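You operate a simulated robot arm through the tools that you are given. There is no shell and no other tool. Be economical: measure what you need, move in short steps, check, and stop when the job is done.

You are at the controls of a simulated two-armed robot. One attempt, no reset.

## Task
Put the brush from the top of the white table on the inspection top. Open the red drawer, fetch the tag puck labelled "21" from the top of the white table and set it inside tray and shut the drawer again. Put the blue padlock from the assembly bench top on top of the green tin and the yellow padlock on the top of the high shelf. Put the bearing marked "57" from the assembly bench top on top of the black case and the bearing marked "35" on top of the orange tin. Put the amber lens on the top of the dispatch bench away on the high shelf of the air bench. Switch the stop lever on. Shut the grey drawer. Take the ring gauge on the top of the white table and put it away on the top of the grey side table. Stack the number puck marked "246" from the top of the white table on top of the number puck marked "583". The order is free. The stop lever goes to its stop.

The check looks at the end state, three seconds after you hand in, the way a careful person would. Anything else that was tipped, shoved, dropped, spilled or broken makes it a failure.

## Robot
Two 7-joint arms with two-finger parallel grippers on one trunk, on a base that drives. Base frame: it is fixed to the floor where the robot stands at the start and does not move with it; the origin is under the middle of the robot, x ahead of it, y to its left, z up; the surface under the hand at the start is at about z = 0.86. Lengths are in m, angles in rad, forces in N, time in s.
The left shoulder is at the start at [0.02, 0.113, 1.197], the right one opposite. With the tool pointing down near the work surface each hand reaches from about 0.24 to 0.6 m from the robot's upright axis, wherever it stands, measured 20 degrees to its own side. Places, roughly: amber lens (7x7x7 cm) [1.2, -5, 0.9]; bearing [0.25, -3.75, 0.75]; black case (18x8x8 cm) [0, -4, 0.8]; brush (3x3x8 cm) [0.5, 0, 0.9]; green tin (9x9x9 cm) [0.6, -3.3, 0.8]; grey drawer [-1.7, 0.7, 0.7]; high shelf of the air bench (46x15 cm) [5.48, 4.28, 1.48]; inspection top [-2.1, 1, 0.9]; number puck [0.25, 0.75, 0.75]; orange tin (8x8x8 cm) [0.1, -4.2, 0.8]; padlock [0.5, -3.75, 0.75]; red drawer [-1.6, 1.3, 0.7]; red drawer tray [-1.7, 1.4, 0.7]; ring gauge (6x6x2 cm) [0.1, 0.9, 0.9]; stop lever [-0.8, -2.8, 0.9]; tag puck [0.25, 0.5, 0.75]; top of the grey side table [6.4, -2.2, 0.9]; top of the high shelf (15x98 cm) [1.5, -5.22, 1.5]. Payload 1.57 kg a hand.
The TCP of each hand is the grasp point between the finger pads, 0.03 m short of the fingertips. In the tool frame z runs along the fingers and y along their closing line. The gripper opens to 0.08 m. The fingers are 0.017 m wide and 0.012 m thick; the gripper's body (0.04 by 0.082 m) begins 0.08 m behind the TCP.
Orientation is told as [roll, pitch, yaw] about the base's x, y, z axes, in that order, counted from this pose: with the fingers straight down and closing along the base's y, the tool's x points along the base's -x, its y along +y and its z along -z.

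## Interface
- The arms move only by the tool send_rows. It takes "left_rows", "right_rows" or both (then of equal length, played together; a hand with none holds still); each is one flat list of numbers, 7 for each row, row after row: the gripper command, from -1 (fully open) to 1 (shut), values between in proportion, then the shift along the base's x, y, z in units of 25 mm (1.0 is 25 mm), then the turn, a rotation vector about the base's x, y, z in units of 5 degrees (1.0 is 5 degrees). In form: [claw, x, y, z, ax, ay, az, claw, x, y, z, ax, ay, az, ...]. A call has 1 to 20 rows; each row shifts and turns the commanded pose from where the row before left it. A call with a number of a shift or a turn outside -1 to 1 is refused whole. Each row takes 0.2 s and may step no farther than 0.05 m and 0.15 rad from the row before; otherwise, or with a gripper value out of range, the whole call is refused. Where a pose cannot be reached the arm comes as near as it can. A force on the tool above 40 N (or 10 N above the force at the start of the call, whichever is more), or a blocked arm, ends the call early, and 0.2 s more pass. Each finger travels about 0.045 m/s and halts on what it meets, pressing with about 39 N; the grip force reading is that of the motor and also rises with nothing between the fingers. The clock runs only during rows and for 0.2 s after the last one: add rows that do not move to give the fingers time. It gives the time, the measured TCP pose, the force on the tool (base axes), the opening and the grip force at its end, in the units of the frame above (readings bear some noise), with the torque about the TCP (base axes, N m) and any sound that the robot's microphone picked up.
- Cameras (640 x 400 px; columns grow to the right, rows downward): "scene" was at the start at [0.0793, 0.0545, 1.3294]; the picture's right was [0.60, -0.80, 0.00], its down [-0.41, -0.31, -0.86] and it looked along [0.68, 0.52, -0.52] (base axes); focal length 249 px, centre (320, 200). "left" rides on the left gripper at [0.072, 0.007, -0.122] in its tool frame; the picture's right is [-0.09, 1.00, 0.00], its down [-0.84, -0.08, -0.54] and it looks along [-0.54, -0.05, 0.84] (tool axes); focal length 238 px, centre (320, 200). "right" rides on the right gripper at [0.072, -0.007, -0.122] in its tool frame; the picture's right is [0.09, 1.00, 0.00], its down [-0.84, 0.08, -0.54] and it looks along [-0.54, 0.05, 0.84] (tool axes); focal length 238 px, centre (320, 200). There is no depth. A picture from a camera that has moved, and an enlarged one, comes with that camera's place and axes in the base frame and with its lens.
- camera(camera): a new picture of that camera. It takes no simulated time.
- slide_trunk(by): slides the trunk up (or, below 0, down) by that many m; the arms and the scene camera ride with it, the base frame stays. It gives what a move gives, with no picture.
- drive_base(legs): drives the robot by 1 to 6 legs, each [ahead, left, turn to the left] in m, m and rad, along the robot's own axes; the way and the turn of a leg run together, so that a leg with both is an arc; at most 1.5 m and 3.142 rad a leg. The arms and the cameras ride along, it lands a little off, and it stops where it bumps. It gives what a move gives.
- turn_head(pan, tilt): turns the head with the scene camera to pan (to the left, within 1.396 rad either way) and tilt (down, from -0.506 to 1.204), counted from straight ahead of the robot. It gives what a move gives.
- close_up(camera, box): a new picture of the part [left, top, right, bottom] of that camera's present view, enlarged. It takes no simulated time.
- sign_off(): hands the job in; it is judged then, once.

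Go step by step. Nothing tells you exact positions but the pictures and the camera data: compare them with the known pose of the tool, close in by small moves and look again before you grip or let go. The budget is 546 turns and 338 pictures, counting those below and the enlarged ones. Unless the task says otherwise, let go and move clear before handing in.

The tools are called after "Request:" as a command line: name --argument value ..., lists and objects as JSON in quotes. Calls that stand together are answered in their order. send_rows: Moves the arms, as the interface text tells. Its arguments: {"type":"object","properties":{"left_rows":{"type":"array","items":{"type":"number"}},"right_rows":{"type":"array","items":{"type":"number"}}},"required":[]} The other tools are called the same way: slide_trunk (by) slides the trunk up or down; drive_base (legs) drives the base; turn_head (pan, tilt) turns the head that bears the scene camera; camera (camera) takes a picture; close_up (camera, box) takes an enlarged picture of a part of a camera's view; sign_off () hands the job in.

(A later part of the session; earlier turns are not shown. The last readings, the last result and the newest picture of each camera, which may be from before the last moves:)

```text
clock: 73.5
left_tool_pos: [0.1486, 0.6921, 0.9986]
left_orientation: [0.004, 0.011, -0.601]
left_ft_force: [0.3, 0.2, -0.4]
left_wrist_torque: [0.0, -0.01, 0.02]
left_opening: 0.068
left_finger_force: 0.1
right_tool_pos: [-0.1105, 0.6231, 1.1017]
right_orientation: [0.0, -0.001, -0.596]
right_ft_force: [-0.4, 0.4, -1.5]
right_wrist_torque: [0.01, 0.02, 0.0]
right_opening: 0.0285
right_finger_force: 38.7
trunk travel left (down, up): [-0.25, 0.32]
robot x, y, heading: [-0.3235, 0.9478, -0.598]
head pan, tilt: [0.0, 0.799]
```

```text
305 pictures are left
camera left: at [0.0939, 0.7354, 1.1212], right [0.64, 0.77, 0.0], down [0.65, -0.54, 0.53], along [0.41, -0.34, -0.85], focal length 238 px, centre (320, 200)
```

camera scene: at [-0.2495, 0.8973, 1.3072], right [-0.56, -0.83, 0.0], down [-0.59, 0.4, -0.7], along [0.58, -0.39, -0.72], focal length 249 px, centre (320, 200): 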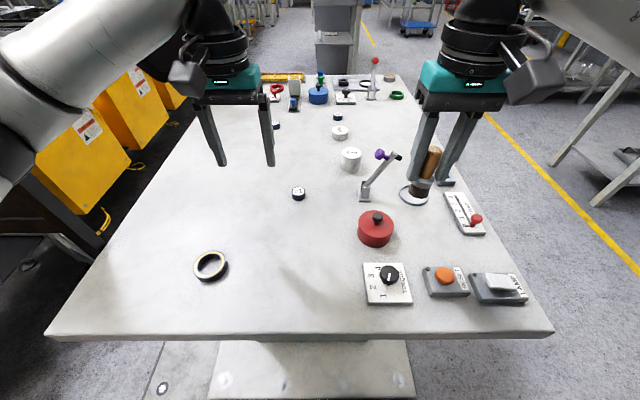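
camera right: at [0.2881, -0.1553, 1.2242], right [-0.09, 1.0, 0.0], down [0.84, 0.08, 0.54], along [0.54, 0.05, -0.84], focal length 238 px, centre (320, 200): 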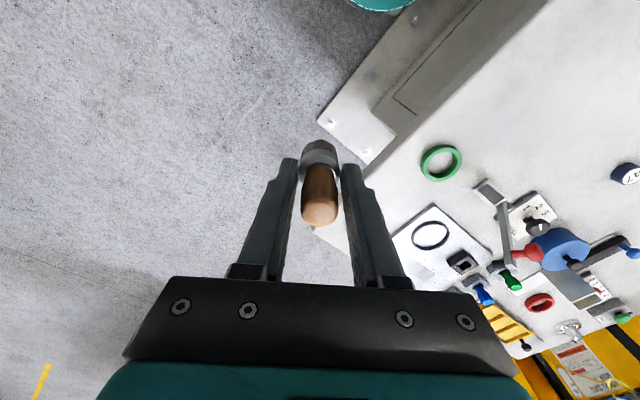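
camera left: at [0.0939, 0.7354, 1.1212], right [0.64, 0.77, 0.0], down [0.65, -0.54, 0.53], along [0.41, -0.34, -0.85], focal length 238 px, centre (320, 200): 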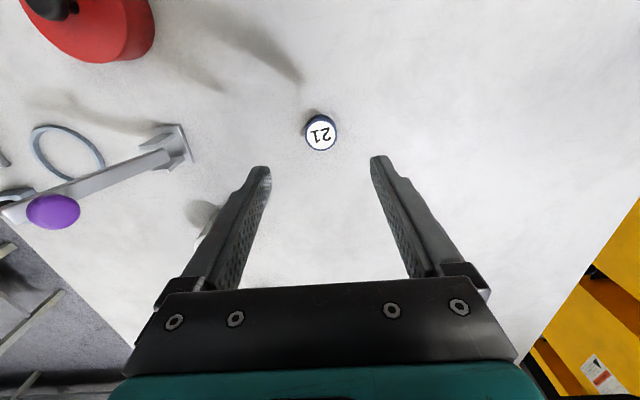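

Request:
send_rows --left_rows '[-0.7, 0, -0.04, -1, 0, 0, 0, -0.7, 0, 0, -1, 0, 0, 0, -0.7, 0, 0, -1, 0, 0, 0, -0.7, 0, 0, -1, 0, 0, 0, -0.7, 0, 0, -0.16, 0, 0, 0, 1, 0, 0, 0, 0, 0, 0, 1, 0, 0, 0, 0, 0, 0, 1, 0, 0, 0, 0, 0, 0, 1, 0, 0, 0, 0, 0, 0, 1, 0, 0, 0, 0, 0, 0]'

Request:
camera --camera "left"

```text
clock: 75.7
left_tool_pos: [0.1478, 0.6912, 0.896]
left_orientation: [0.005, 0.011, -0.6]
left_ft_force: [0.0, 1.0, 0.1]
left_wrist_torque: [-0.04, -0.03, 0.04]
left_opening: 0.0314
left_finger_force: 39.2
right_tool_pos: [-0.1096, 0.6223, 1.1011]
right_orientation: [0.001, 0.002, -0.597]
right_ft_force: [-0.2, -0.6, -1.1]
right_wrist_torque: [0.0, 0.02, -0.03]
right_opening: 0.0287
right_finger_force: 38.1
trunk travel left (down, up): [-0.25, 0.32]
robot x, y, heading: [-0.3211, 0.9447, -0.596]
head pan, tilt: [0.0, 0.799]
```

```text
304 pictures are left
camera left: at [0.094, 0.7346, 1.0178], right [0.64, 0.77, 0.0], down [0.65, -0.54, 0.53], along [0.41, -0.34, -0.85], focal length 238 px, centre (320, 200)
```

left: 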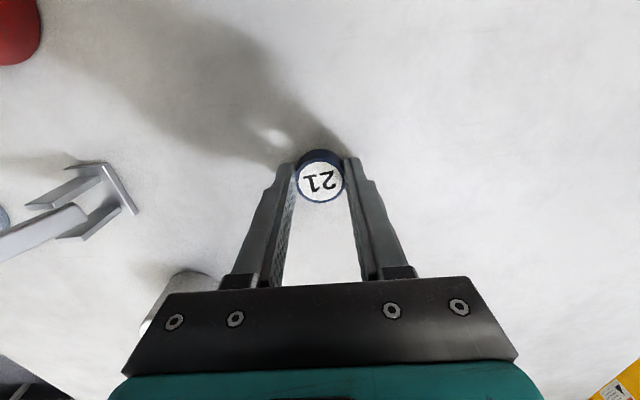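

21 is held. I lift, back away, and turn to face the drawer bench.

Request:
send_rows --left_rows '[1, 0, 0, 1, 0, 0, 0, 1, 0, 0, 1, 0, 0, 0, 1, 0, 0, 1, 0, 0, 0, 1, 0, 0, 1, 0, 0, 0, 1, 0, 0, 1, 0, 0, 0, 1, 0, 0, 1, 0, 0, 0, 1, 0, 0, 1, 0, 0, 0, 1, 0, 0, 1, 0, 0, 0, 1, -0.4, 0.9, 0, 0, 0, 0, 1, -0.6, 0.9, 0, 0, 0, 0, 1, -0.7, 0.9, 0, 0, 0, 0, 1, -0.7, 0.9, 0, 0, 0, 0, 1, 0, 0, 0, 0, 0, 0]'

Request:
drive_base --legs '[[-0.3, 0, 0], [0, 0, -2.54]]'

Request:
turn_head --pan 0.0 --tilt 0.6

Request:
camera --camera "scene"

```text
clock: 78.5
left_tool_pos: [0.0877, 0.7835, 1.0946]
left_orientation: [0.005, 0.013, -0.602]
left_ft_force: [-0.5, -0.5, -0.4]
left_wrist_torque: [0.03, 0.01, -0.02]
left_opening: 0.0312
left_finger_force: 38.7
right_tool_pos: [-0.1097, 0.6222, 1.1027]
right_orientation: [0.001, 0.003, -0.597]
right_ft_force: [-0.2, -0.2, -0.4]
right_wrist_torque: [-0.01, 0.02, 0.02]
right_opening: 0.0286
right_finger_force: 38.7
trunk travel left (down, up): [-0.25, 0.32]
robot x, y, heading: [-0.322, 0.949, -0.599]
head pan, tilt: [0.0, 0.799]
```

```text
clock: 86.5
left_tool_pos: [-1.006, 1.0188, 1.0944]
left_orientation: [0.005, 0.013, -3.132]
left_ft_force: [0.2, -0.3, -0.2]
left_wrist_torque: [-0.01, -0.01, 0.0]
left_opening: 0.0316
left_finger_force: 38.7
right_tool_pos: [-0.934, 1.2636, 1.1024]
right_orientation: [0.0, 0.002, -3.129]
right_ft_force: [-0.2, -0.2, -1.5]
right_wrist_torque: [-0.03, 0.03, -0.01]
right_opening: 0.029
right_finger_force: 38.2
trunk travel left (down, up): [-0.25, 0.32]
robot x, y, heading: [-0.5732, 1.1219, -3.128]
head pan, tilt: [0.0, 0.799]
```

```text
clock: 87.3
left_tool_pos: [-1.005, 1.0204, 1.0941]
left_orientation: [0.005, 0.012, -3.131]
left_ft_force: [0.5, -0.8, 0.3]
left_wrist_torque: [0.01, -0.01, 0.01]
left_opening: 0.0315
left_finger_force: 38.8
right_tool_pos: [-0.9351, 1.2625, 1.1011]
right_orientation: [0.001, 0.002, -3.126]
right_ft_force: [0.3, -0.6, -1.2]
right_wrist_torque: [0.01, -0.02, -0.03]
right_opening: 0.0287
right_finger_force: 38.6
trunk travel left (down, up): [-0.25, 0.32]
robot x, y, heading: [-0.5736, 1.1189, -3.128]
head pan, tilt: [0.0, 0.6]
```

```text
303 pictures are left
camera scene: at [-0.674, 1.1179, 1.3241], right [-0.01, 1.0, 0.0], down [0.57, 0.01, -0.82], along [-0.82, -0.01, -0.57], focal length 249 px, centre (320, 200)
```

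scene: 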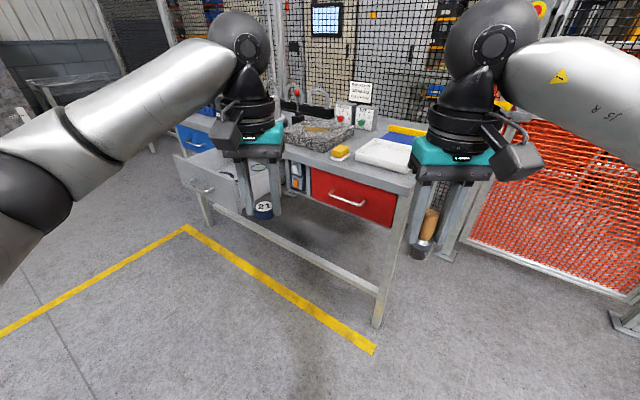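

I see the inspection bench: red drawer (closed) at right, grey drawer standing open at left. I zoom in.

Request:
close_up --camera "scene" --box '[160, 70, 440, 245]'

```text
2.29 times, centred on (300, 158) of scene
camera zoom: at [-0.674, 1.1179, 1.3241], right [-0.01, 1.0, 0.0], down [0.57, 0.01, -0.82], along [-0.82, -0.01, -0.57], focal length 570 px, centre (366, 297)
```

zoom: 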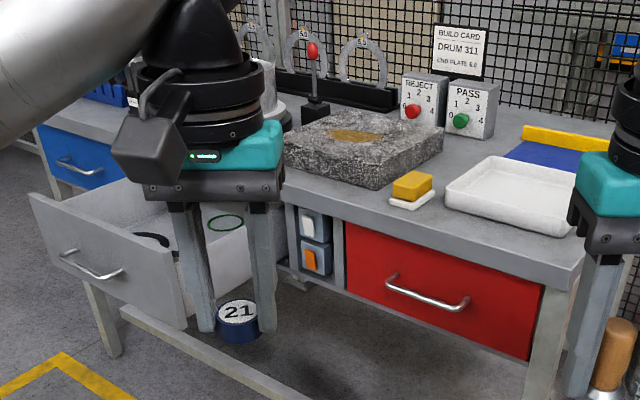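

I drive to stand in front of the red drawer, facing the bench squarely, and look.

Request:
drive_base --legs '[[0, 0, -0.592], [0.15, 0.46, 0]]'

Request:
turn_head --pan 0.0 --tilt 0.7

Request:
camera --camera "scene"

```text
clock: 91.8
left_tool_pos: [-1.3637, 0.9789, 1.0956]
left_orientation: [0.006, 0.013, 2.555]
left_ft_force: [0.1, -1.0, -1.1]
left_wrist_torque: [0.01, -0.01, -0.01]
left_opening: 0.0315
left_finger_force: 39.0
right_tool_pos: [-1.1694, 1.1392, 1.1015]
right_orientation: [-0.001, 0.002, 2.557]
right_ft_force: [0.2, 0.6, -0.2]
right_wrist_torque: [0.0, 0.01, 0.03]
right_opening: 0.0288
right_finger_force: 38.7
trunk travel left (down, up): [-0.25, 0.32]
robot x, y, heading: [-0.953, 0.819, 2.556]
head pan, tilt: [0.0, 0.6]
```

```text
clock: 92.5
left_tool_pos: [-1.3649, 0.9773, 1.0955]
left_orientation: [0.005, 0.011, 2.553]
left_ft_force: [-0.1, -0.5, 0.2]
left_wrist_torque: [0.02, 0.0, 0.0]
left_opening: 0.0317
left_finger_force: 39.1
right_tool_pos: [-1.1679, 1.1408, 1.1018]
right_orientation: [0.0, 0.002, 2.558]
right_ft_force: [0.1, 0.5, -0.4]
right_wrist_torque: [0.01, 0.01, 0.01]
right_opening: 0.0286
right_finger_force: 38.6
trunk travel left (down, up): [-0.25, 0.32]
robot x, y, heading: [-0.9515, 0.8174, 2.56]
head pan, tilt: [0.0, 0.7]
```

```text
301 pictures are left
camera scene: at [-1.0331, 0.8697, 1.3156], right [0.55, 0.83, 0.0], down [0.54, -0.36, -0.77], along [-0.64, 0.42, -0.64], focal length 249 px, centre (320, 200)
```

scene: 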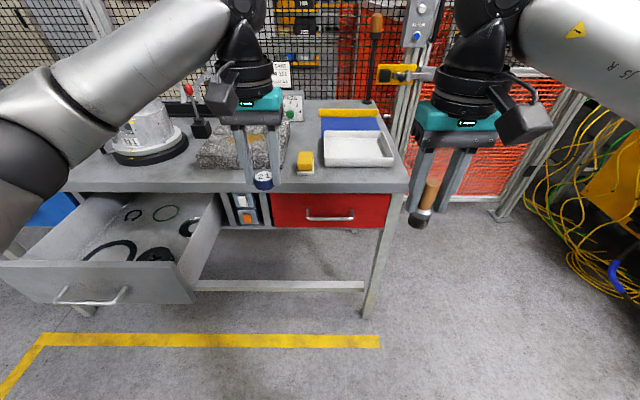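

I go closer and slightly right so the strip in front of the white tray is in the right hand's reach.

Request:
drive_base --legs '[[0.2, -0.1, 0]]'

Request:
camera --camera "scene"

Request:
camera --camera "right"

```text
clock: 94.2
left_tool_pos: [-1.4754, 1.1719, 1.0942]
left_orientation: [0.005, 0.013, 2.553]
left_ft_force: [0.3, -0.6, -1.3]
left_wrist_torque: [-0.02, 0.0, -0.03]
left_opening: 0.0316
left_finger_force: 39.0
right_tool_pos: [-1.2809, 1.3332, 1.1007]
right_orientation: [0.001, 0.001, 2.558]
right_ft_force: [0.0, 0.0, -1.1]
right_wrist_torque: [-0.06, 0.0, -0.01]
right_opening: 0.0288
right_finger_force: 38.8
trunk travel left (down, up): [-0.25, 0.32]
robot x, y, heading: [-1.0635, 1.0094, 2.554]
head pan, tilt: [0.0, 0.7]
```

```text
300 pictures are left
camera scene: at [-1.1443, 1.0639, 1.3155], right [0.55, 0.83, 0.0], down [0.54, -0.36, -0.76], along [-0.64, 0.42, -0.64], focal length 249 px, centre (320, 200)
```

scene: 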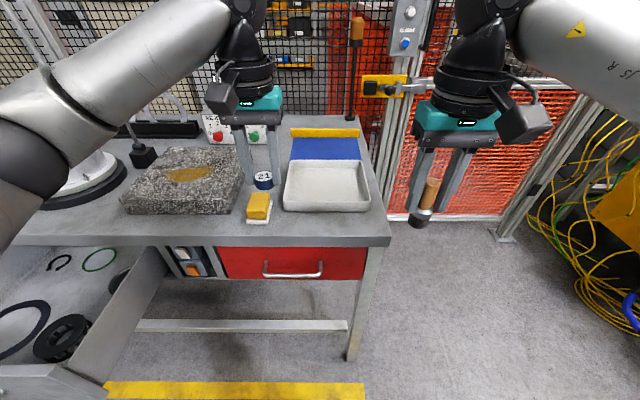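

```text
299 pictures are left
camera right: at [-1.2153, 1.3012, 1.2236], right [-0.47, -0.88, 0.0], down [-0.74, 0.4, 0.54], along [-0.48, 0.26, -0.84], focal length 238 px, centre (320, 200)
```

right: 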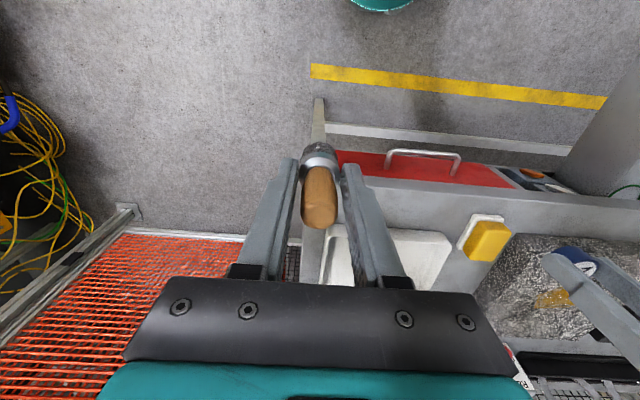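

I move the left hand aside and bring the brush over the strip in front of the tray at about (-1.487, 1.339).

Request:
send_rows --left_rows '[1, -0.55, -0.83, 0, 0, 0, 0, 1, -0.55, -0.83, 0, 0, 0, 0, 1, -0.55, -0.83, 0, 0, 0, 0, 1, -0.55, -0.83, 0, 0, 0, 0, 1, 0, 0, 0, 0, 0, 0, 1, 0, 0, 0, 0, 0, 0, 1, 0, 0, 0, 0, 0, 0, 1, 0, 0, 0, 0, 0, 0, 1, 0, 0, 0, 0, 0, 0, 1, 0, 0, 0, 0, 0, 0, 1, 0, 0, 0, 0, 0, 0, 1, 0, 0, 0, 0, 0, 0, 1, 0, 0, 0, 0, 0, 0, 1, 0, 0, 0, 0, 0, 0, 1, 0, 0, 0, 0, 0, 0, 1, 0, 0, 0, 0, 0, 0]' --right_rows '[1, -0.914, 0.027, 0, 0, 0, 0, 1, -0.914, 0.027, 0, 0, 0, 0, 1, -0.914, 0.027, 0, 0, 0, 0, 1, -0.914, 0.027, 0, 0, 0, 0, 1, -0.914, 0.027, 0, 0, 0, 0, 1, -0.914, 0.027, 0, 0, 0, 0, 1, -0.914, 0.027, 0, 0, 0, 0, 1, -0.914, 0.027, 0, 0, 0, 0, 1, -0.914, 0.027, 0, 0, 0, 0, 1, 0, 0, -1, 0, 0, 0, 1, 0, 0, -1, 0, 0, 0, 1, 0, 0, -1, 0, 0, 0, 1, 0, 0, -1, 0, 0, 0, 1, 0, 0, -1, 0, 0, 0, 1, 0, 0, 0, 0, 0, 0, 1, 0, 0, 0, 0, 0, 0]'

Request:
camera --camera "scene"

Request:
camera --camera "right"

```text
clock: 97.6
left_tool_pos: [-1.5283, 1.0879, 1.0943]
left_orientation: [0.005, 0.008, 2.554]
left_ft_force: [0.5, 0.2, -0.9]
left_wrist_torque: [-0.01, 0.01, 0.0]
left_opening: 0.0309
left_finger_force: 39.0
right_tool_pos: [-1.4855, 1.3401, 0.9826]
right_orientation: [0.002, -0.009, 2.555]
right_ft_force: [-0.9, 1.9, 33.8]
right_wrist_torque: [0.19, 0.17, -0.01]
right_opening: 0.0286
right_finger_force: 38.7
trunk travel left (down, up): [-0.25, 0.32]
robot x, y, heading: [-1.061, 1.0105, 2.558]
head pan, tilt: [0.0, 0.7]
```

```text
298 pictures are left
camera scene: at [-1.1418, 1.0617, 1.3159], right [0.55, 0.83, 0.0], down [0.54, -0.36, -0.77], along [-0.64, 0.42, -0.64], focal length 249 px, centre (320, 200)
```

scene: 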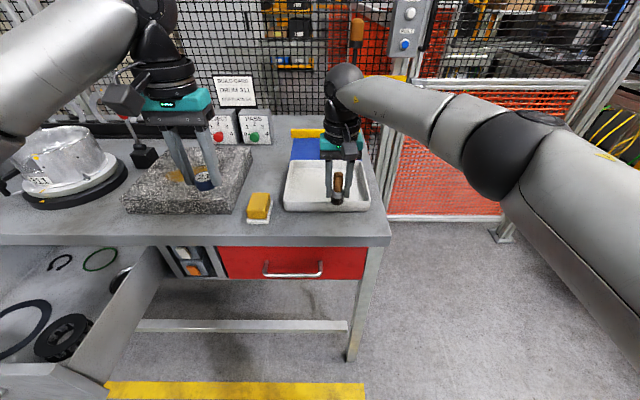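

```text
297 pictures are left
camera right: at [-1.4201, 1.3058, 1.104], right [-0.47, -0.88, 0.0], down [-0.73, 0.4, 0.55], along [-0.49, 0.26, -0.83], focal length 238 px, centre (320, 200)
```

right: 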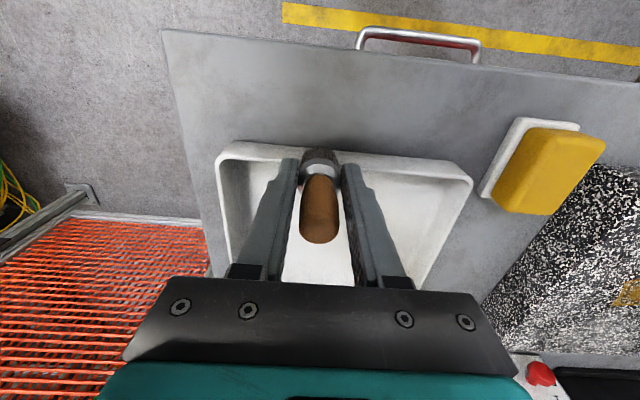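

The brush touched the tray rim, so the bench is higher than I took it (about 0.895). I raise, move back 3.6 cm, and look.

Request:
send_rows --right_rows '[1, 0, 0, 1, 0, 0, 0, 1, 0, 0, 1, 0, 0, 0, 1, 0.6, -0.4, 0, 0, 0, 0, 1, 0.6, -0.4, 0, 0, 0, 0, 1, 0, 0, 0, 0, 0, 0]'

Request:
camera --camera "right"

Request:
close_up --camera "scene" --box '[220, 130, 400, 250]'

```text
clock: 98.8
left_tool_pos: [-1.5295, 1.089, 1.0941]
left_orientation: [0.007, 0.011, 2.554]
left_ft_force: [-0.6, 0.9, -0.1]
left_wrist_torque: [0.03, -0.03, 0.01]
left_opening: 0.0315
left_finger_force: 39.1
right_tool_pos: [-1.4558, 1.3202, 1.0266]
right_orientation: [0.0, 0.001, 2.555]
right_ft_force: [-0.8, -0.4, -0.7]
right_wrist_torque: [-0.01, -0.01, 0.01]
right_opening: 0.0285
right_finger_force: 38.8
trunk travel left (down, up): [-0.25, 0.32]
robot x, y, heading: [-1.0617, 1.0072, 2.553]
head pan, tilt: [0.0, 0.7]
```

```text
296 pictures are left
camera right: at [-1.3909, 1.2865, 1.1485], right [-0.47, -0.88, 0.0], down [-0.74, 0.4, 0.54], along [-0.48, 0.26, -0.84], focal length 238 px, centre (320, 200)
```

right: 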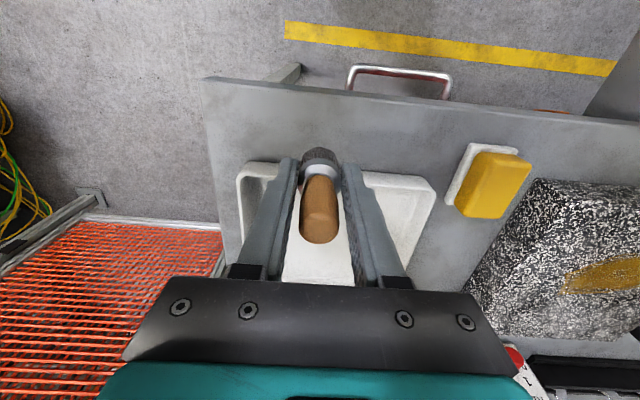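

```text
3.33 times, centred on (310, 190) of scene
camera zoom: at [-1.1439, 1.0632, 1.3156], right [0.55, 0.83, 0.0], down [0.54, -0.36, -0.76], along [-0.64, 0.42, -0.64], focal length 831 px, centre (353, 233)
```

zoom: 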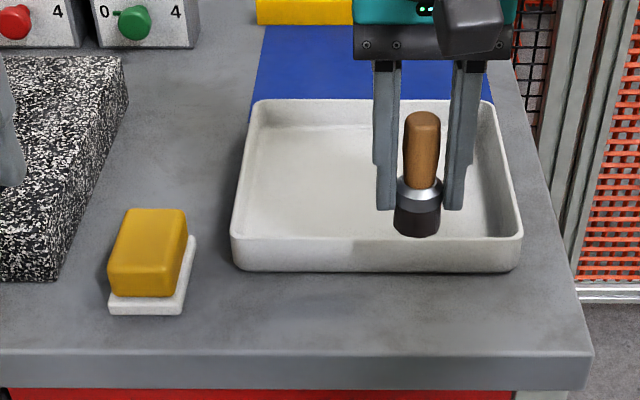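

The tray is undisturbed. Spot is good; I lower the brush toward contact.

Request:
send_rows --right_rows '[1, 0, 0, -1, 0, 0, 0, 1, 0, 0, -1, 0, 0, 0, 1, 0, 0, -0.6, 0, 0, 0, 1, 0, 0, 0, 0, 0, 0]'

Request:
close_up --camera "scene" --box '[220, 130, 400, 250]'

```text
clock: 99.8
left_tool_pos: [-1.5299, 1.0879, 1.0952]
left_orientation: [0.006, 0.012, 2.554]
left_ft_force: [-0.2, -0.2, -0.2]
left_wrist_torque: [0.0, 0.01, 0.05]
left_opening: 0.0313
left_finger_force: 39.2
right_tool_pos: [-1.4568, 1.3204, 0.962]
right_orientation: [-0.001, 0.001, 2.559]
right_ft_force: [-0.8, 0.1, -1.6]
right_wrist_torque: [0.0, 0.01, -0.01]
right_opening: 0.0287
right_finger_force: 38.6
trunk travel left (down, up): [-0.25, 0.32]
robot x, y, heading: [-1.0626, 1.0049, 2.554]
head pan, tilt: [0.0, 0.7]
```

```text
3.33 times, centred on (310, 190) of scene
camera zoom: at [-1.1439, 1.0632, 1.3156], right [0.55, 0.83, 0.0], down [0.54, -0.36, -0.76], along [-0.64, 0.42, -0.64], focal length 831 px, centre (353, 233)
```

zoom: 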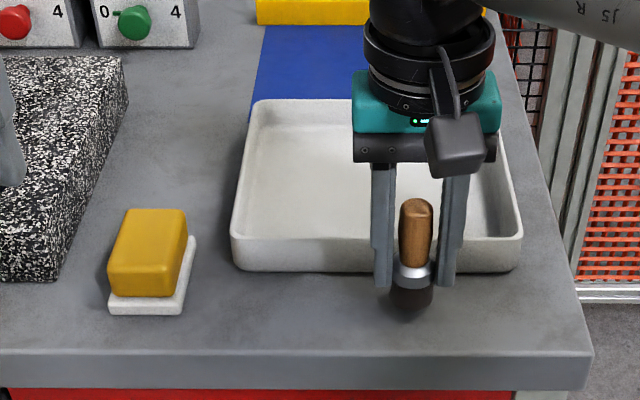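

Request:
send_rows --right_rows '[1, 0, 0, -0.2, 0, 0, 0, 1, 0, 0, -0.2, 0, 0, 0, 1, 0, 0, -0.15, 0, 0, 0, 1, 0, 0, 0, 0, 0, 0]'

Request:
close_up --camera "scene" --box '[220, 130, 400, 250]'

```text
clock: 100.8
left_tool_pos: [-1.5298, 1.0896, 1.0953]
left_orientation: [0.005, 0.013, 2.553]
left_ft_force: [-0.3, 0.5, -0.2]
left_wrist_torque: [-0.01, 0.06, 0.01]
left_opening: 0.0314
left_finger_force: 39.0
right_tool_pos: [-1.4557, 1.319, 0.9482]
right_orientation: [0.0, 0.001, 2.557]
right_ft_force: [1.1, 0.2, 0.7]
right_wrist_torque: [0.01, 0.02, 0.01]
right_opening: 0.0286
right_finger_force: 38.9
trunk travel left (down, up): [-0.25, 0.32]
robot x, y, heading: [-1.0641, 1.0078, 2.56]
head pan, tilt: [0.0, 0.7]
```

```text
3.33 times, centred on (310, 190) of scene
camera zoom: at [-1.1438, 1.0632, 1.3156], right [0.55, 0.83, 0.0], down [0.54, -0.36, -0.76], along [-0.64, 0.42, -0.64], focal length 831 px, centre (353, 233)
```

zoom: 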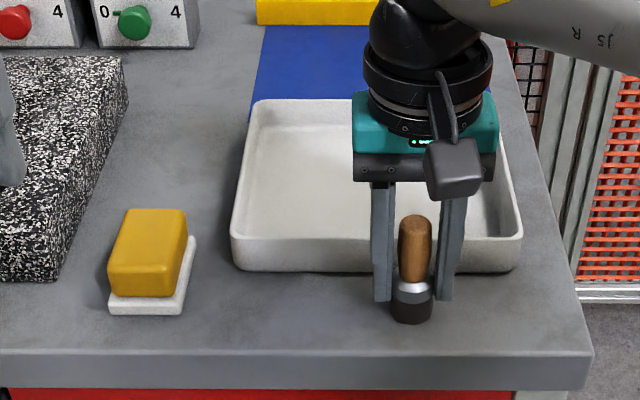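

Request:
send_rows --right_rows '[1, 0, 0, -0.1, 0, 0, 0, 1, 0, 0, 0, 0, 0, 0]'

Request:
send_rows --right_rows '[1, 0, 0, -0.1, 0, 0, 0, 1, 0, 0, 0, 0, 0, 0]'

```text
clock: 101.4
left_tool_pos: [-1.5289, 1.0881, 1.0946]
left_orientation: [0.005, 0.011, 2.554]
left_ft_force: [0.0, -0.1, 0.3]
left_wrist_torque: [0.01, -0.03, 0.0]
left_opening: 0.0313
left_finger_force: 38.5
right_tool_pos: [-1.456, 1.3198, 0.9471]
right_orientation: [0.003, -0.004, 2.555]
right_ft_force: [1.1, 0.5, 14.0]
right_wrist_torque: [0.13, 0.14, -0.04]
right_opening: 0.0286
right_finger_force: 38.9
trunk travel left (down, up): [-0.25, 0.32]
robot x, y, heading: [-1.062, 1.0099, 2.56]
head pan, tilt: [0.0, 0.7]
```

```text
clock: 102.0
left_tool_pos: [-1.5278, 1.0879, 1.0954]
left_orientation: [0.006, 0.009, 2.553]
left_ft_force: [0.3, -0.4, -0.5]
left_wrist_torque: [0.01, -0.02, -0.01]
left_opening: 0.0316
left_finger_force: 39.1
right_tool_pos: [-1.4561, 1.3194, 0.9476]
right_orientation: [0.002, -0.008, 2.553]
right_ft_force: [3.9, 1.5, 31.8]
right_wrist_torque: [0.29, 0.17, 0.0]
right_opening: 0.0288
right_finger_force: 38.7
trunk travel left (down, up): [-0.25, 0.32]
robot x, y, heading: [-1.0649, 1.0136, 2.561]
head pan, tilt: [0.0, 0.7]
```

Brush rests on the top. I ease the pressure, open and rise.

Request:
send_rows --right_rows '[1, 0, 0, 0.15, 0, 0, 0, 0.2, 0, 0, 0, 0, 0, 0, -0.3, 0, 0, 0, 0, 0, 0, -0.6, 0, 0, 0, 0, 0, 0, -0.6, 0, 0, 0, 0, 0, 0, -0.6, 0, 0, 0.5, 0, 0, 0, -0.6, 0, 0, 1, 0, 0, 0, -0.6, 0, 0, 1, 0, 0, 0, -0.6, 0, 0, 1, 0, 0, 0, -0.6, 0, 0, 1, 0, 0, 0, -0.6, 0, 0, 1, 0, 0, 0, -0.6, 0, 0, 0, 0, 0, 0]'

Request:
camera --camera "right"

Request:
close_up --camera "scene" --box '[180, 140, 420, 290]'

```text
clock: 104.6
left_tool_pos: [-1.5306, 1.0887, 1.0929]
left_orientation: [0.005, 0.012, 2.554]
left_ft_force: [-0.1, 0.4, -1.3]
left_wrist_torque: [-0.02, -0.01, 0.01]
left_opening: 0.0313
left_finger_force: 38.5
right_tool_pos: [-1.4551, 1.3181, 1.086]
right_orientation: [0.001, 0.0, 2.557]
right_ft_force: [-0.1, 0.2, -0.7]
right_wrist_torque: [0.0, 0.03, 0.03]
right_opening: 0.0641
right_finger_force: 0.0
trunk travel left (down, up): [-0.25, 0.32]
robot x, y, heading: [-1.0604, 1.0102, 2.562]
head pan, tilt: [0.0, 0.7]
```

```text
292 pictures are left
camera right: at [-1.3907, 1.2857, 1.2074], right [-0.47, -0.88, 0.0], down [-0.74, 0.4, 0.54], along [-0.48, 0.26, -0.84], focal length 238 px, centre (320, 200)
```

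right: 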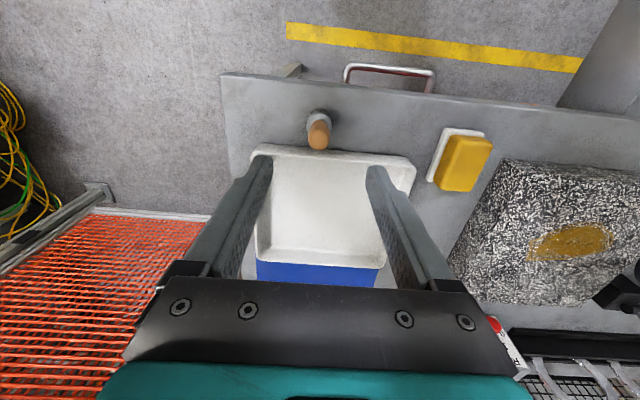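

```text
2.67 times, centred on (300, 215) of scene
camera zoom: at [-1.1439, 1.0633, 1.3156], right [0.55, 0.83, 0.0], down [0.54, -0.36, -0.76], along [-0.64, 0.42, -0.64], focal length 664 px, centre (373, 160)
```

zoom: 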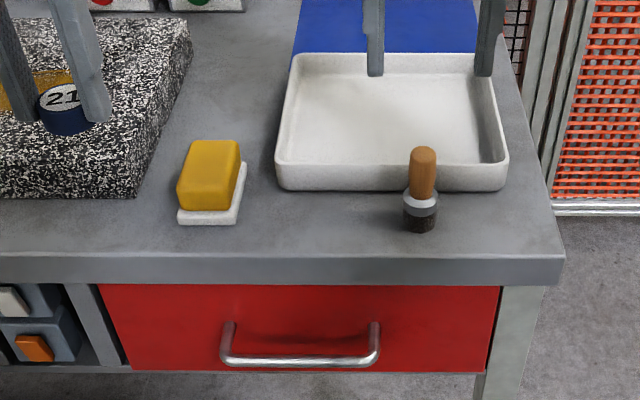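

Brush stands on the inspection top. Now I back off 0.25 m and turn the right hand so its fingers point forward with a vertical closing line, to take the red drawer's bar handle (about z 0.77).

Request:
drive_base --legs '[[-0.25, 0, 0]]'

Request:
send_rows --right_rows '[-0.6, 0, 0, 0, 0, 0, 1, -0.6, 0, 0, 0, 0, 0, 1, -0.6, 0, 0, 0, 0, 0, 1, -0.6, 0, 0, 0, 0, 0, 1, -0.6, 0, 0, 0, 0, 0, 1, -0.6, 0, 0, 0, 0, 0, 1, -0.6, 0, 0, 0, 0, 0, 1, -0.6, 0, 0, 0, 0, 0, 1, -0.6, 0, 0, 0, 0, 0, 1, -0.6, 0, 0, 0, 0, 0, 1, -0.6, 0, 0, 0, 0, 0, 1, -0.6, 0, 0, 0, 0, 0, 1, -0.6, 0, 0, 0, 0, 0, 1, -0.6, 0, 0, 0, 0, 0, 1, -0.6, 0, 0, 0, 0, 0, 1, -0.6, 0, 0, 0, 0, 0, 1, -0.6, 0, 0, 0, 0, 0, 1, -0.6, 0, 0, 0, 0, 0, 1, -0.6, 0, 0, 0, 0, 0, 0]'

Request:
send_rows --right_rows '[-0.6, 0, 0, -0.5, 0.549, 0.836, 0, -0.6, 0, 0, -0.5, 0.549, 0.836, 0, -0.6, 0, 0, -0.5, 0.549, 0.836, 0, -0.6, 0, 0, -0.5, 0.549, 0.836, 0, -0.6, 0, 0, -0.5, 0.549, 0.836, 0, -0.6, 0, 0, -0.5, 0.549, 0.836, 0, -0.6, 0, 0, -0.5, 0.549, 0.836, 0, -0.6, 0, 0, -0.5, 0.549, 0.836, 0, -0.6, 0, 0, -0.5, 0.549, 0.836, 0, -0.6, 0, 0, -0.5, 0.549, 0.836, 0, -0.6, 0, 0, -0.5, 0.549, 0.836, 0, -0.6, 0, 0, -0.5, 0.549, 0.836, 0, -0.6, 0, 0, -0.5, 0.549, 0.836, 0, -0.6, 0, 0, -0.5, 0.549, 0.836, 0, -0.6, 0, 0, -0.5, 0.549, 0.836, 0, -0.6, 0, 0, 0, 0, 0, 0]'

Request:
camera --camera "scene"

Request:
camera --camera "right"

```text
clock: 106.4
left_tool_pos: [-1.3233, 0.9526, 1.094]
left_orientation: [0.006, 0.011, 2.55]
left_ft_force: [0.1, 0.1, 0.1]
left_wrist_torque: [0.04, 0.01, 0.02]
left_opening: 0.0316
left_finger_force: 38.5
right_tool_pos: [-1.2488, 1.1826, 1.0853]
right_orientation: [0.0, 0.0, 2.555]
right_ft_force: [0.4, -1.0, -0.1]
right_wrist_torque: [0.04, 0.01, -0.01]
right_opening: 0.0642
right_finger_force: 0.0
trunk travel left (down, up): [-0.25, 0.32]
robot x, y, heading: [-0.8583, 0.8727, 2.557]
head pan, tilt: [0.0, 0.7]
```

```text
clock: 110.4
left_tool_pos: [-1.3229, 0.9522, 1.0936]
left_orientation: [0.005, 0.011, 2.551]
left_ft_force: [0.1, 0.1, 0.3]
left_wrist_torque: [-0.01, -0.02, 0.05]
left_opening: 0.0316
left_finger_force: 38.9
right_tool_pos: [-1.2488, 1.1831, 1.0843]
right_orientation: [0.001, 0.001, -2.989]
right_ft_force: [0.2, 1.0, -0.2]
right_wrist_torque: [0.02, 0.0, 0.02]
right_opening: 0.0641
right_finger_force: 0.1
right hand out of reach, approached as far as the arm can: row 10, 11, 12, 13, 14, 15, 16, 17, 18
trunk travel left (down, up): [-0.25, 0.32]
robot x, y, heading: [-0.8522, 0.8722, 2.552]
head pan, tilt: [0.0, 0.7]
```

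```text
clock: 113.8
left_tool_pos: [-1.3229, 0.9533, 1.0933]
left_orientation: [0.005, 0.013, 2.551]
left_ft_force: [0.6, -0.5, -0.2]
left_wrist_torque: [0.0, -0.03, -0.01]
left_opening: 0.0314
left_finger_force: 39.2
right_tool_pos: [-1.2694, 1.1444, 0.9256]
right_orientation: [-1.187, -0.797, -2.444]
right_ft_force: [-0.7, 0.1, -0.4]
right_wrist_torque: [-0.03, -0.01, 0.03]
right_opening: 0.0641
right_finger_force: 0.1
right hand out of reach, approached as far as the arm can: row 14, 15
trunk travel left (down, up): [-0.25, 0.32]
robot x, y, heading: [-0.8554, 0.8781, 2.554]
head pan, tilt: [0.0, 0.7]
```

```text
290 pictures are left
camera scene: at [-0.9377, 0.9264, 1.3156], right [0.55, 0.83, 0.0], down [0.54, -0.36, -0.76], along [-0.64, 0.42, -0.64], focal length 249 px, centre (320, 200)
```

scene: 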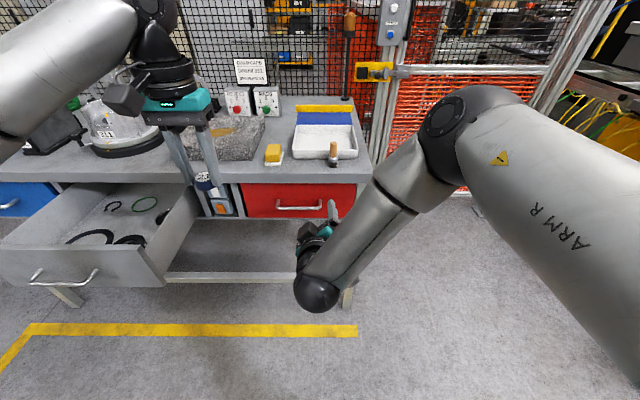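

```text
289 pictures are left
camera right: at [-1.1306, 1.1172, 0.911], right [-0.22, -0.67, -0.71], down [-0.04, -0.72, 0.69], along [-0.98, 0.18, 0.13], focal length 238 px, centre (320, 200)
```

right: 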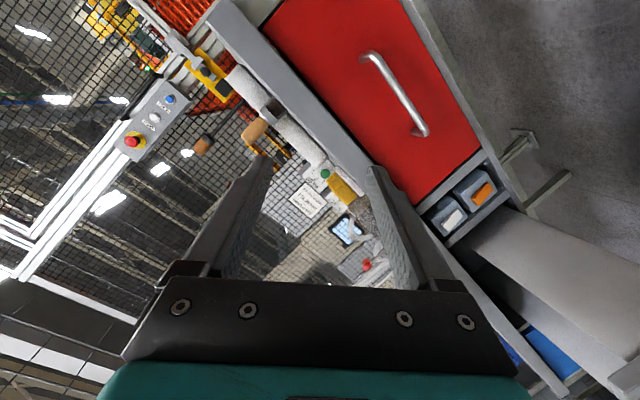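

The wrist stopped at 45° of roll. Fingers point forward 15° below level; I try to continue the roll about the forward axis.

Request:
send_rows --right_rows '[-0.6, 0, 0, 0, 0.836, -0.549, 0, -0.6, 0, 0, 0, 0.836, -0.549, 0, -0.6, 0, 0, 0, 0.836, -0.549, 0, -0.6, 0, 0, 0, 0.836, -0.549, 0, -0.6, 0, 0, 0, 0.836, -0.549, 0, -0.6, 0, 0, 0, 0.836, -0.549, 0, -0.6, 0, 0, 0, 0.836, -0.549, 0, -0.6, 0, 0, 0, 0.836, -0.549, 0, -0.6, 0, 0, 0, 0.836, -0.549, 0, -0.6, 0, 0, 0, 0, 0, 0]'

Request:
camera --camera "right"

```text
clock: 116.0
left_tool_pos: [-1.3232, 0.9516, 1.093]
left_orientation: [0.006, 0.013, 2.55]
left_ft_force: [0.2, 0.8, -0.2]
left_wrist_torque: [-0.03, -0.02, 0.02]
left_opening: 0.0313
left_finger_force: 38.8
right_tool_pos: [-1.2693, 1.1466, 0.9258]
right_orientation: [-1.388, -0.031, -2.346]
right_ft_force: [0.3, 0.2, 0.3]
right_wrist_torque: [-0.01, -0.01, 0.02]
right_opening: 0.064
right_finger_force: 0.0
trunk travel left (down, up): [-0.25, 0.32]
robot x, y, heading: [-0.8582, 0.8714, 2.557]
head pan, tilt: [0.0, 0.7]
```

```text
288 pictures are left
camera right: at [-1.1327, 1.1153, 0.9524], right [0.17, -0.08, -0.98], down [-0.19, -0.98, 0.05], along [-0.97, 0.18, -0.18], focal length 238 px, centre (320, 200)
```

right: 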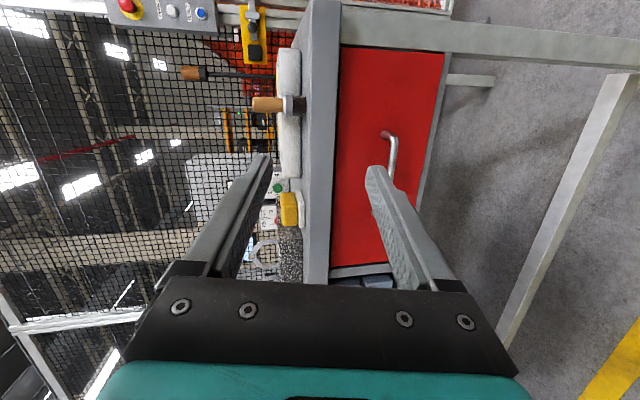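

Closing line is now vertical. Handle estimate (-1.473, 1.20, 0.775). I yaw the hand 10° into line and move to 8 cm in front of it.

Request:
send_rows --right_rows '[-0.6, -0.3, 0.05, -1, 0, 0, 1, -0.6, -0.8, 0.05, -1, 0, 0, 1, -0.6, -0.9, 0.06, -1, 0, 0, 0, -0.6, -0.9, 0.06, -1, 0, 0, 0, -0.6, -0.9, 0.06, -1, 0, 0, 0, -0.6, -0.9, 0.06, -1, 0, 0, 0, -0.6, -0.7, 0.06, 0, 0, 0, 0, -0.6, 0, 0, 0, 0, 0, 0]'

Request:
camera --camera "right"

Request:
close_up --camera "scene" --box '[220, 130, 400, 250]'

```text
clock: 117.8
left_tool_pos: [-1.3237, 0.9525, 1.0938]
left_orientation: [0.006, 0.013, 2.553]
left_ft_force: [0.1, -0.6, -0.7]
left_wrist_torque: [0.0, 0.01, -0.01]
left_opening: 0.0315
left_finger_force: 39.2
right_tool_pos: [-1.4088, 1.1076, 0.8701]
right_orientation: [-1.382, -0.032, -2.173]
right_ft_force: [-0.9, -0.3, -0.1]
right_wrist_torque: [0.0, -0.02, -0.02]
right_opening: 0.064
right_finger_force: 0.1
right hand out of reach, approached as far as the arm can: row 2, 3, 4, 5, 6, 7
trunk travel left (down, up): [-0.25, 0.32]
robot x, y, heading: [-0.8599, 0.8747, 2.554]
head pan, tilt: [0.0, 0.7]
```

```text
287 pictures are left
camera right: at [-1.2695, 1.1001, 0.8972], right [0.19, -0.06, -0.98], down [-0.02, -1.0, 0.05], along [-0.98, 0.01, -0.19], focal length 238 px, centre (320, 200)
```

right: 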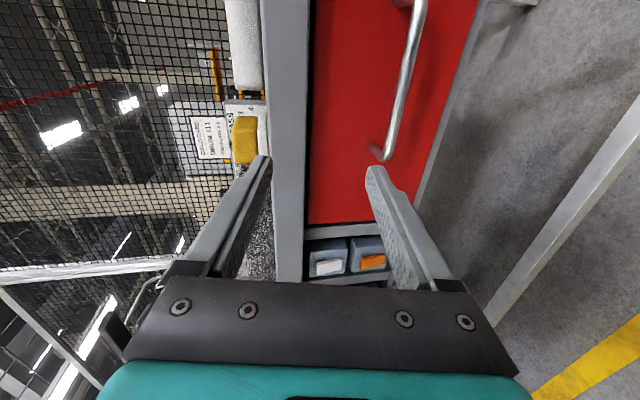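

```text
3.33 times, centred on (310, 190) of scene
camera zoom: at [-0.9377, 0.9265, 1.3156], right [0.55, 0.83, 0.0], down [0.54, -0.36, -0.76], along [-0.64, 0.42, -0.64], focal length 831 px, centre (353, 233)
```

zoom: 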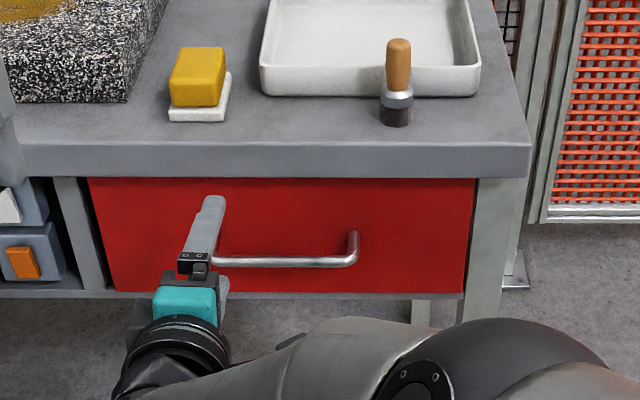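

The arm can't go low enough from this trunk height; I lower the trunk 0.12 m and look.

Request:
slide_trunk --by -0.12

Request:
camera --camera "right"

Request:
close_up --camera "scene" --box '[160, 80, 400, 230]'

```text
clock: 119.3
left_tool_pos: [-1.3236, 0.9521, 0.9746]
left_orientation: [0.005, 0.013, 2.551]
left_ft_force: [0.1, -0.7, -0.5]
left_wrist_torque: [0.02, 0.02, 0.02]
left_opening: 0.0314
left_finger_force: 38.9
right_tool_pos: [-1.4088, 1.1062, 0.7501]
right_orientation: [-1.384, -0.034, -2.173]
right_ft_force: [0.4, -0.7, 0.7]
right_wrist_torque: [0.04, 0.01, -0.04]
right_opening: 0.0642
right_finger_force: 0.0
trunk travel left (down, up): [-0.13, 0.44]
robot x, y, heading: [-0.8544, 0.8715, 2.555]
head pan, tilt: [0.0, 0.7]
```

```text
285 pictures are left
camera right: at [-1.2693, 1.1003, 0.7774], right [0.19, -0.06, -0.98], down [-0.02, -1.0, 0.05], along [-0.98, 0.01, -0.19], focal length 238 px, centre (320, 200)
```

right: 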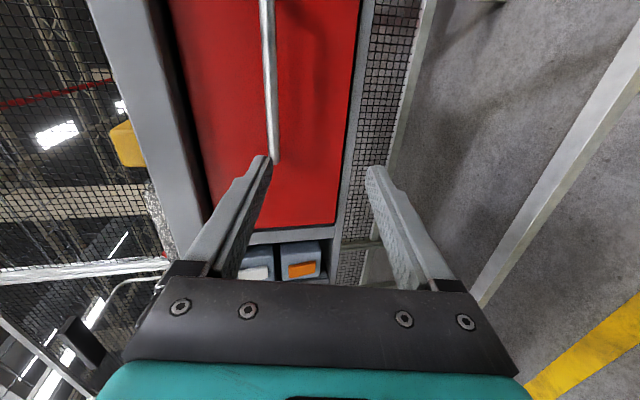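

```text
2.67 times, centred on (280, 155) of scene
camera zoom: at [-0.9376, 0.9264, 1.1957], right [0.55, 0.83, 0.0], down [0.54, -0.36, -0.77], along [-0.64, 0.42, -0.64], focal length 664 px, centre (427, 320)
```

zoom: 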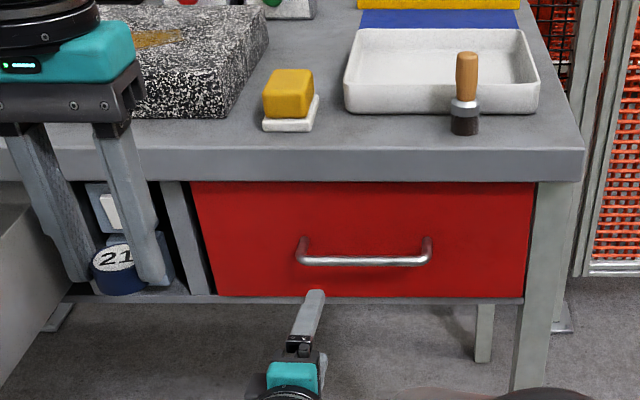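

Handle is at about (-1.482, 1.202, 0.777). I line up in front of it first.

Request:
send_rows --right_rows '[-0.6, -0.2, 0.77, 0.5, 0, 0, 0, -0.6, -0.2, 0.77, 0.5, 0, 0, 0, -0.6, -0.2, 0.77, 0.5, 0, 0, 0, -0.6, 0, 0, 0, 0, 0, 0]'

Request:
camera --camera "right"

Request:
close_up --camera "scene" --box '[200, 100, 380, 220]'

```text
clock: 120.3
left_tool_pos: [-1.3233, 0.9528, 0.9737]
left_orientation: [0.004, 0.013, 2.552]
left_ft_force: [1.0, 0.2, -0.2]
left_wrist_torque: [0.05, -0.03, 0.03]
left_opening: 0.0314
left_finger_force: 38.9
right_tool_pos: [-1.4237, 1.1648, 0.7879]
right_orientation: [-1.382, -0.033, -2.173]
right_ft_force: [0.2, 0.5, -0.3]
right_wrist_torque: [-0.02, -0.01, 0.01]
right_opening: 0.0639
right_finger_force: 0.1
trunk travel left (down, up): [-0.13, 0.44]
robot x, y, heading: [-0.8564, 0.8741, 2.552]
head pan, tilt: [0.0, 0.7]
```

```text
283 pictures are left
camera right: at [-1.284, 1.1579, 0.8151], right [0.19, -0.06, -0.98], down [-0.02, -1.0, 0.05], along [-0.98, 0.01, -0.19], focal length 238 px, centre (320, 200)
```

right: 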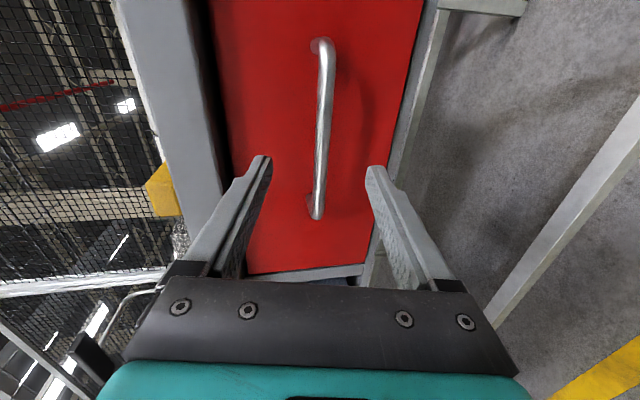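

```text
3.33 times, centred on (290, 160) of scene
camera zoom: at [-0.9377, 0.9265, 1.1956], right [0.55, 0.83, 0.0], down [0.54, -0.36, -0.76], along [-0.64, 0.42, -0.64], focal length 831 px, centre (420, 333)
```

zoom: 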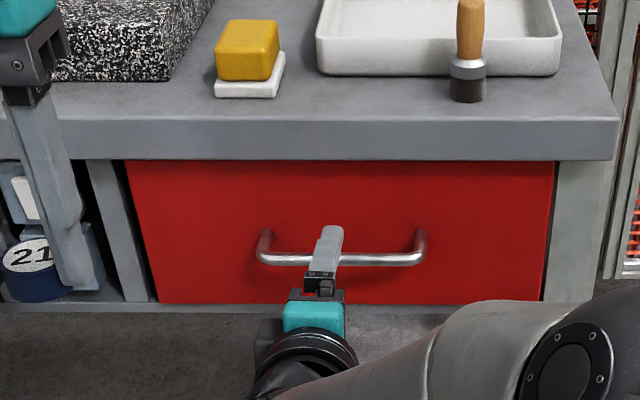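

Aligned. I approach 6 cm along the fingers.

Request:
send_rows --right_rows '[-0.6, -0.67, 0.44, -0.14, 0, 0, 0, -0.6, -0.67, 0.44, -0.14, 0, 0, 0, -0.6, -0.67, 0.44, -0.14, 0, 0, 0, -0.6, 0, 0, 0, 0, 0, 0]'

Request:
camera --camera "right"

```text
clock: 121.3
left_tool_pos: [-1.3243, 0.9535, 0.9739]
left_orientation: [0.005, 0.012, 2.553]
left_ft_force: [0.3, -0.5, -0.5]
left_wrist_torque: [0.0, 0.01, -0.02]
left_opening: 0.0313
left_finger_force: 39.0
right_tool_pos: [-1.4483, 1.197, 0.7924]
right_orientation: [-1.382, -0.034, -2.173]
right_ft_force: [-0.5, -0.5, 0.5]
right_wrist_torque: [-0.03, -0.02, -0.03]
right_opening: 0.0639
right_finger_force: 0.1
right hand out of reach, approached as far as the arm can: row 2, 3
trunk travel left (down, up): [-0.13, 0.44]
robot x, y, heading: [-0.8587, 0.8728, 2.557]
head pan, tilt: [0.0, 0.7]
```

```text
281 pictures are left
camera right: at [-1.3089, 1.1903, 0.8212], right [0.19, -0.06, -0.98], down [-0.02, -1.0, 0.05], along [-0.98, 0.01, -0.19], focal length 238 px, centre (320, 200)
```

right: 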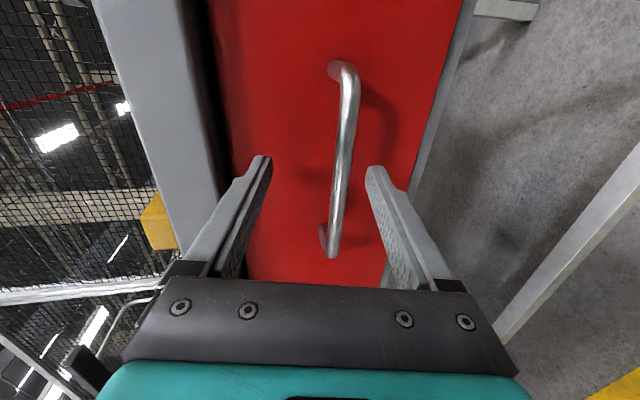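

The arm is at its reach limit. I retract 3 cm and drive the base 7 cm forward.

Request:
send_rows --right_rows '[-0.6, 0.7, -0.46, -0.2, 0, 0, 0, -0.6, 0.7, -0.46, -0.2, 0, 0, 0, -0.6, 0, 0, 0, 0, 0, 0]'

Request:
drive_base --legs '[[0.05, 0, 0]]'

Request:
camera --camera "right"

```text
clock: 122.1
left_tool_pos: [-1.3236, 0.9518, 0.9743]
left_orientation: [0.006, 0.011, 2.55]
left_ft_force: [0.2, 0.8, -0.5]
left_wrist_torque: [0.0, -0.02, -0.03]
left_opening: 0.0315
left_finger_force: 39.2
right_tool_pos: [-1.4156, 1.173, 0.7849]
right_orientation: [-1.381, -0.034, -2.176]
right_ft_force: [0.1, 0.6, 0.0]
right_wrist_torque: [0.0, 0.03, 0.0]
right_opening: 0.0641
right_finger_force: 0.0
trunk travel left (down, up): [-0.13, 0.44]
robot x, y, heading: [-0.8552, 0.8761, 2.553]
head pan, tilt: [0.0, 0.7]
```

```text
clock: 123.0
left_tool_pos: [-1.3661, 0.9814, 0.9737]
left_orientation: [0.006, 0.011, 2.552]
left_ft_force: [-0.2, 0.4, -0.5]
left_wrist_torque: [-0.01, 0.0, -0.02]
left_opening: 0.0313
left_finger_force: 38.9
right_tool_pos: [-1.4563, 1.2013, 0.7843]
right_orientation: [-1.381, -0.031, -2.177]
right_ft_force: [-0.8, -0.3, -0.6]
right_wrist_torque: [-0.01, -0.02, 0.02]
right_opening: 0.0641
right_finger_force: 0.0
trunk travel left (down, up): [-0.13, 0.44]
robot x, y, heading: [-0.9006, 0.9007, 2.558]
head pan, tilt: [0.0, 0.7]
```

```text
280 pictures are left
camera right: at [-1.3162, 1.1946, 0.812], right [0.19, -0.06, -0.98], down [-0.03, -1.0, 0.05], along [-0.98, 0.01, -0.19], focal length 238 px, centre (320, 200)
```

right: 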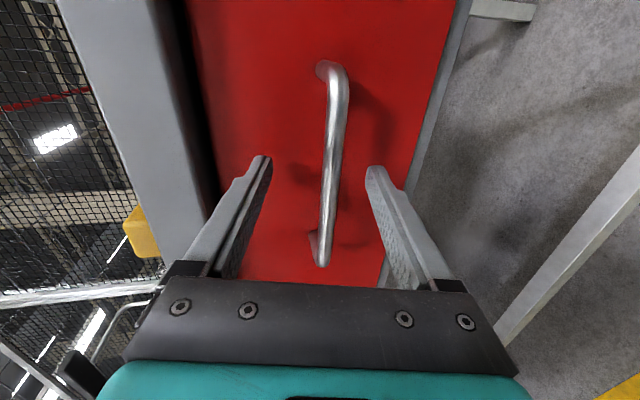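

The bar lies between the fingers. I advance 1.5 cm and close.

Request:
send_rows --right_rows '[-0.6, -0.5, 0.33, -0.1, 0, 0, 0, -0.6, 0, 0, 0, 0, 0, 0, 1, 0, 0, 0, 0, 0, 0, 1, 0, 0, 0, 0, 0, 0, 1, 0, 0, 0, 0, 0, 0, 1, 0, 0, 0, 0, 0, 0, 1, 0, 0, 0, 0, 0, 0]'

Request:
camera --camera "right"

```text
clock: 124.6
left_tool_pos: [-1.3671, 0.9814, 0.9733]
left_orientation: [0.006, 0.014, 2.551]
left_ft_force: [0.7, 0.4, -0.7]
left_wrist_torque: [-0.01, 0.0, -0.02]
left_opening: 0.0311
left_finger_force: 39.2
right_tool_pos: [-1.4686, 1.2079, 0.7748]
right_orientation: [-1.367, -0.031, -2.174]
right_ft_force: [3.5, -0.4, -24.6]
right_wrist_torque: [0.37, -0.29, 0.02]
right_opening: 0.0121
right_finger_force: 29.6
trunk travel left (down, up): [-0.13, 0.44]
robot x, y, heading: [-0.8987, 0.898, 2.554]
head pan, tilt: [0.0, 0.7]
```

```text
279 pictures are left
camera right: at [-1.3279, 1.2022, 0.8044], right [0.2, -0.06, -0.98], down [-0.02, -1.0, 0.06], along [-0.98, 0.01, -0.2], focal length 238 px, centre (320, 200)
```

right: 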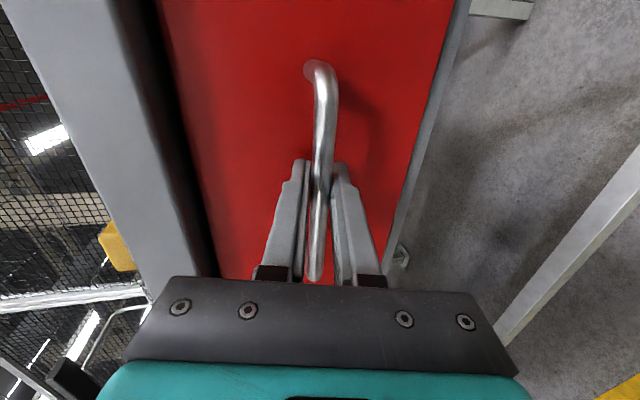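

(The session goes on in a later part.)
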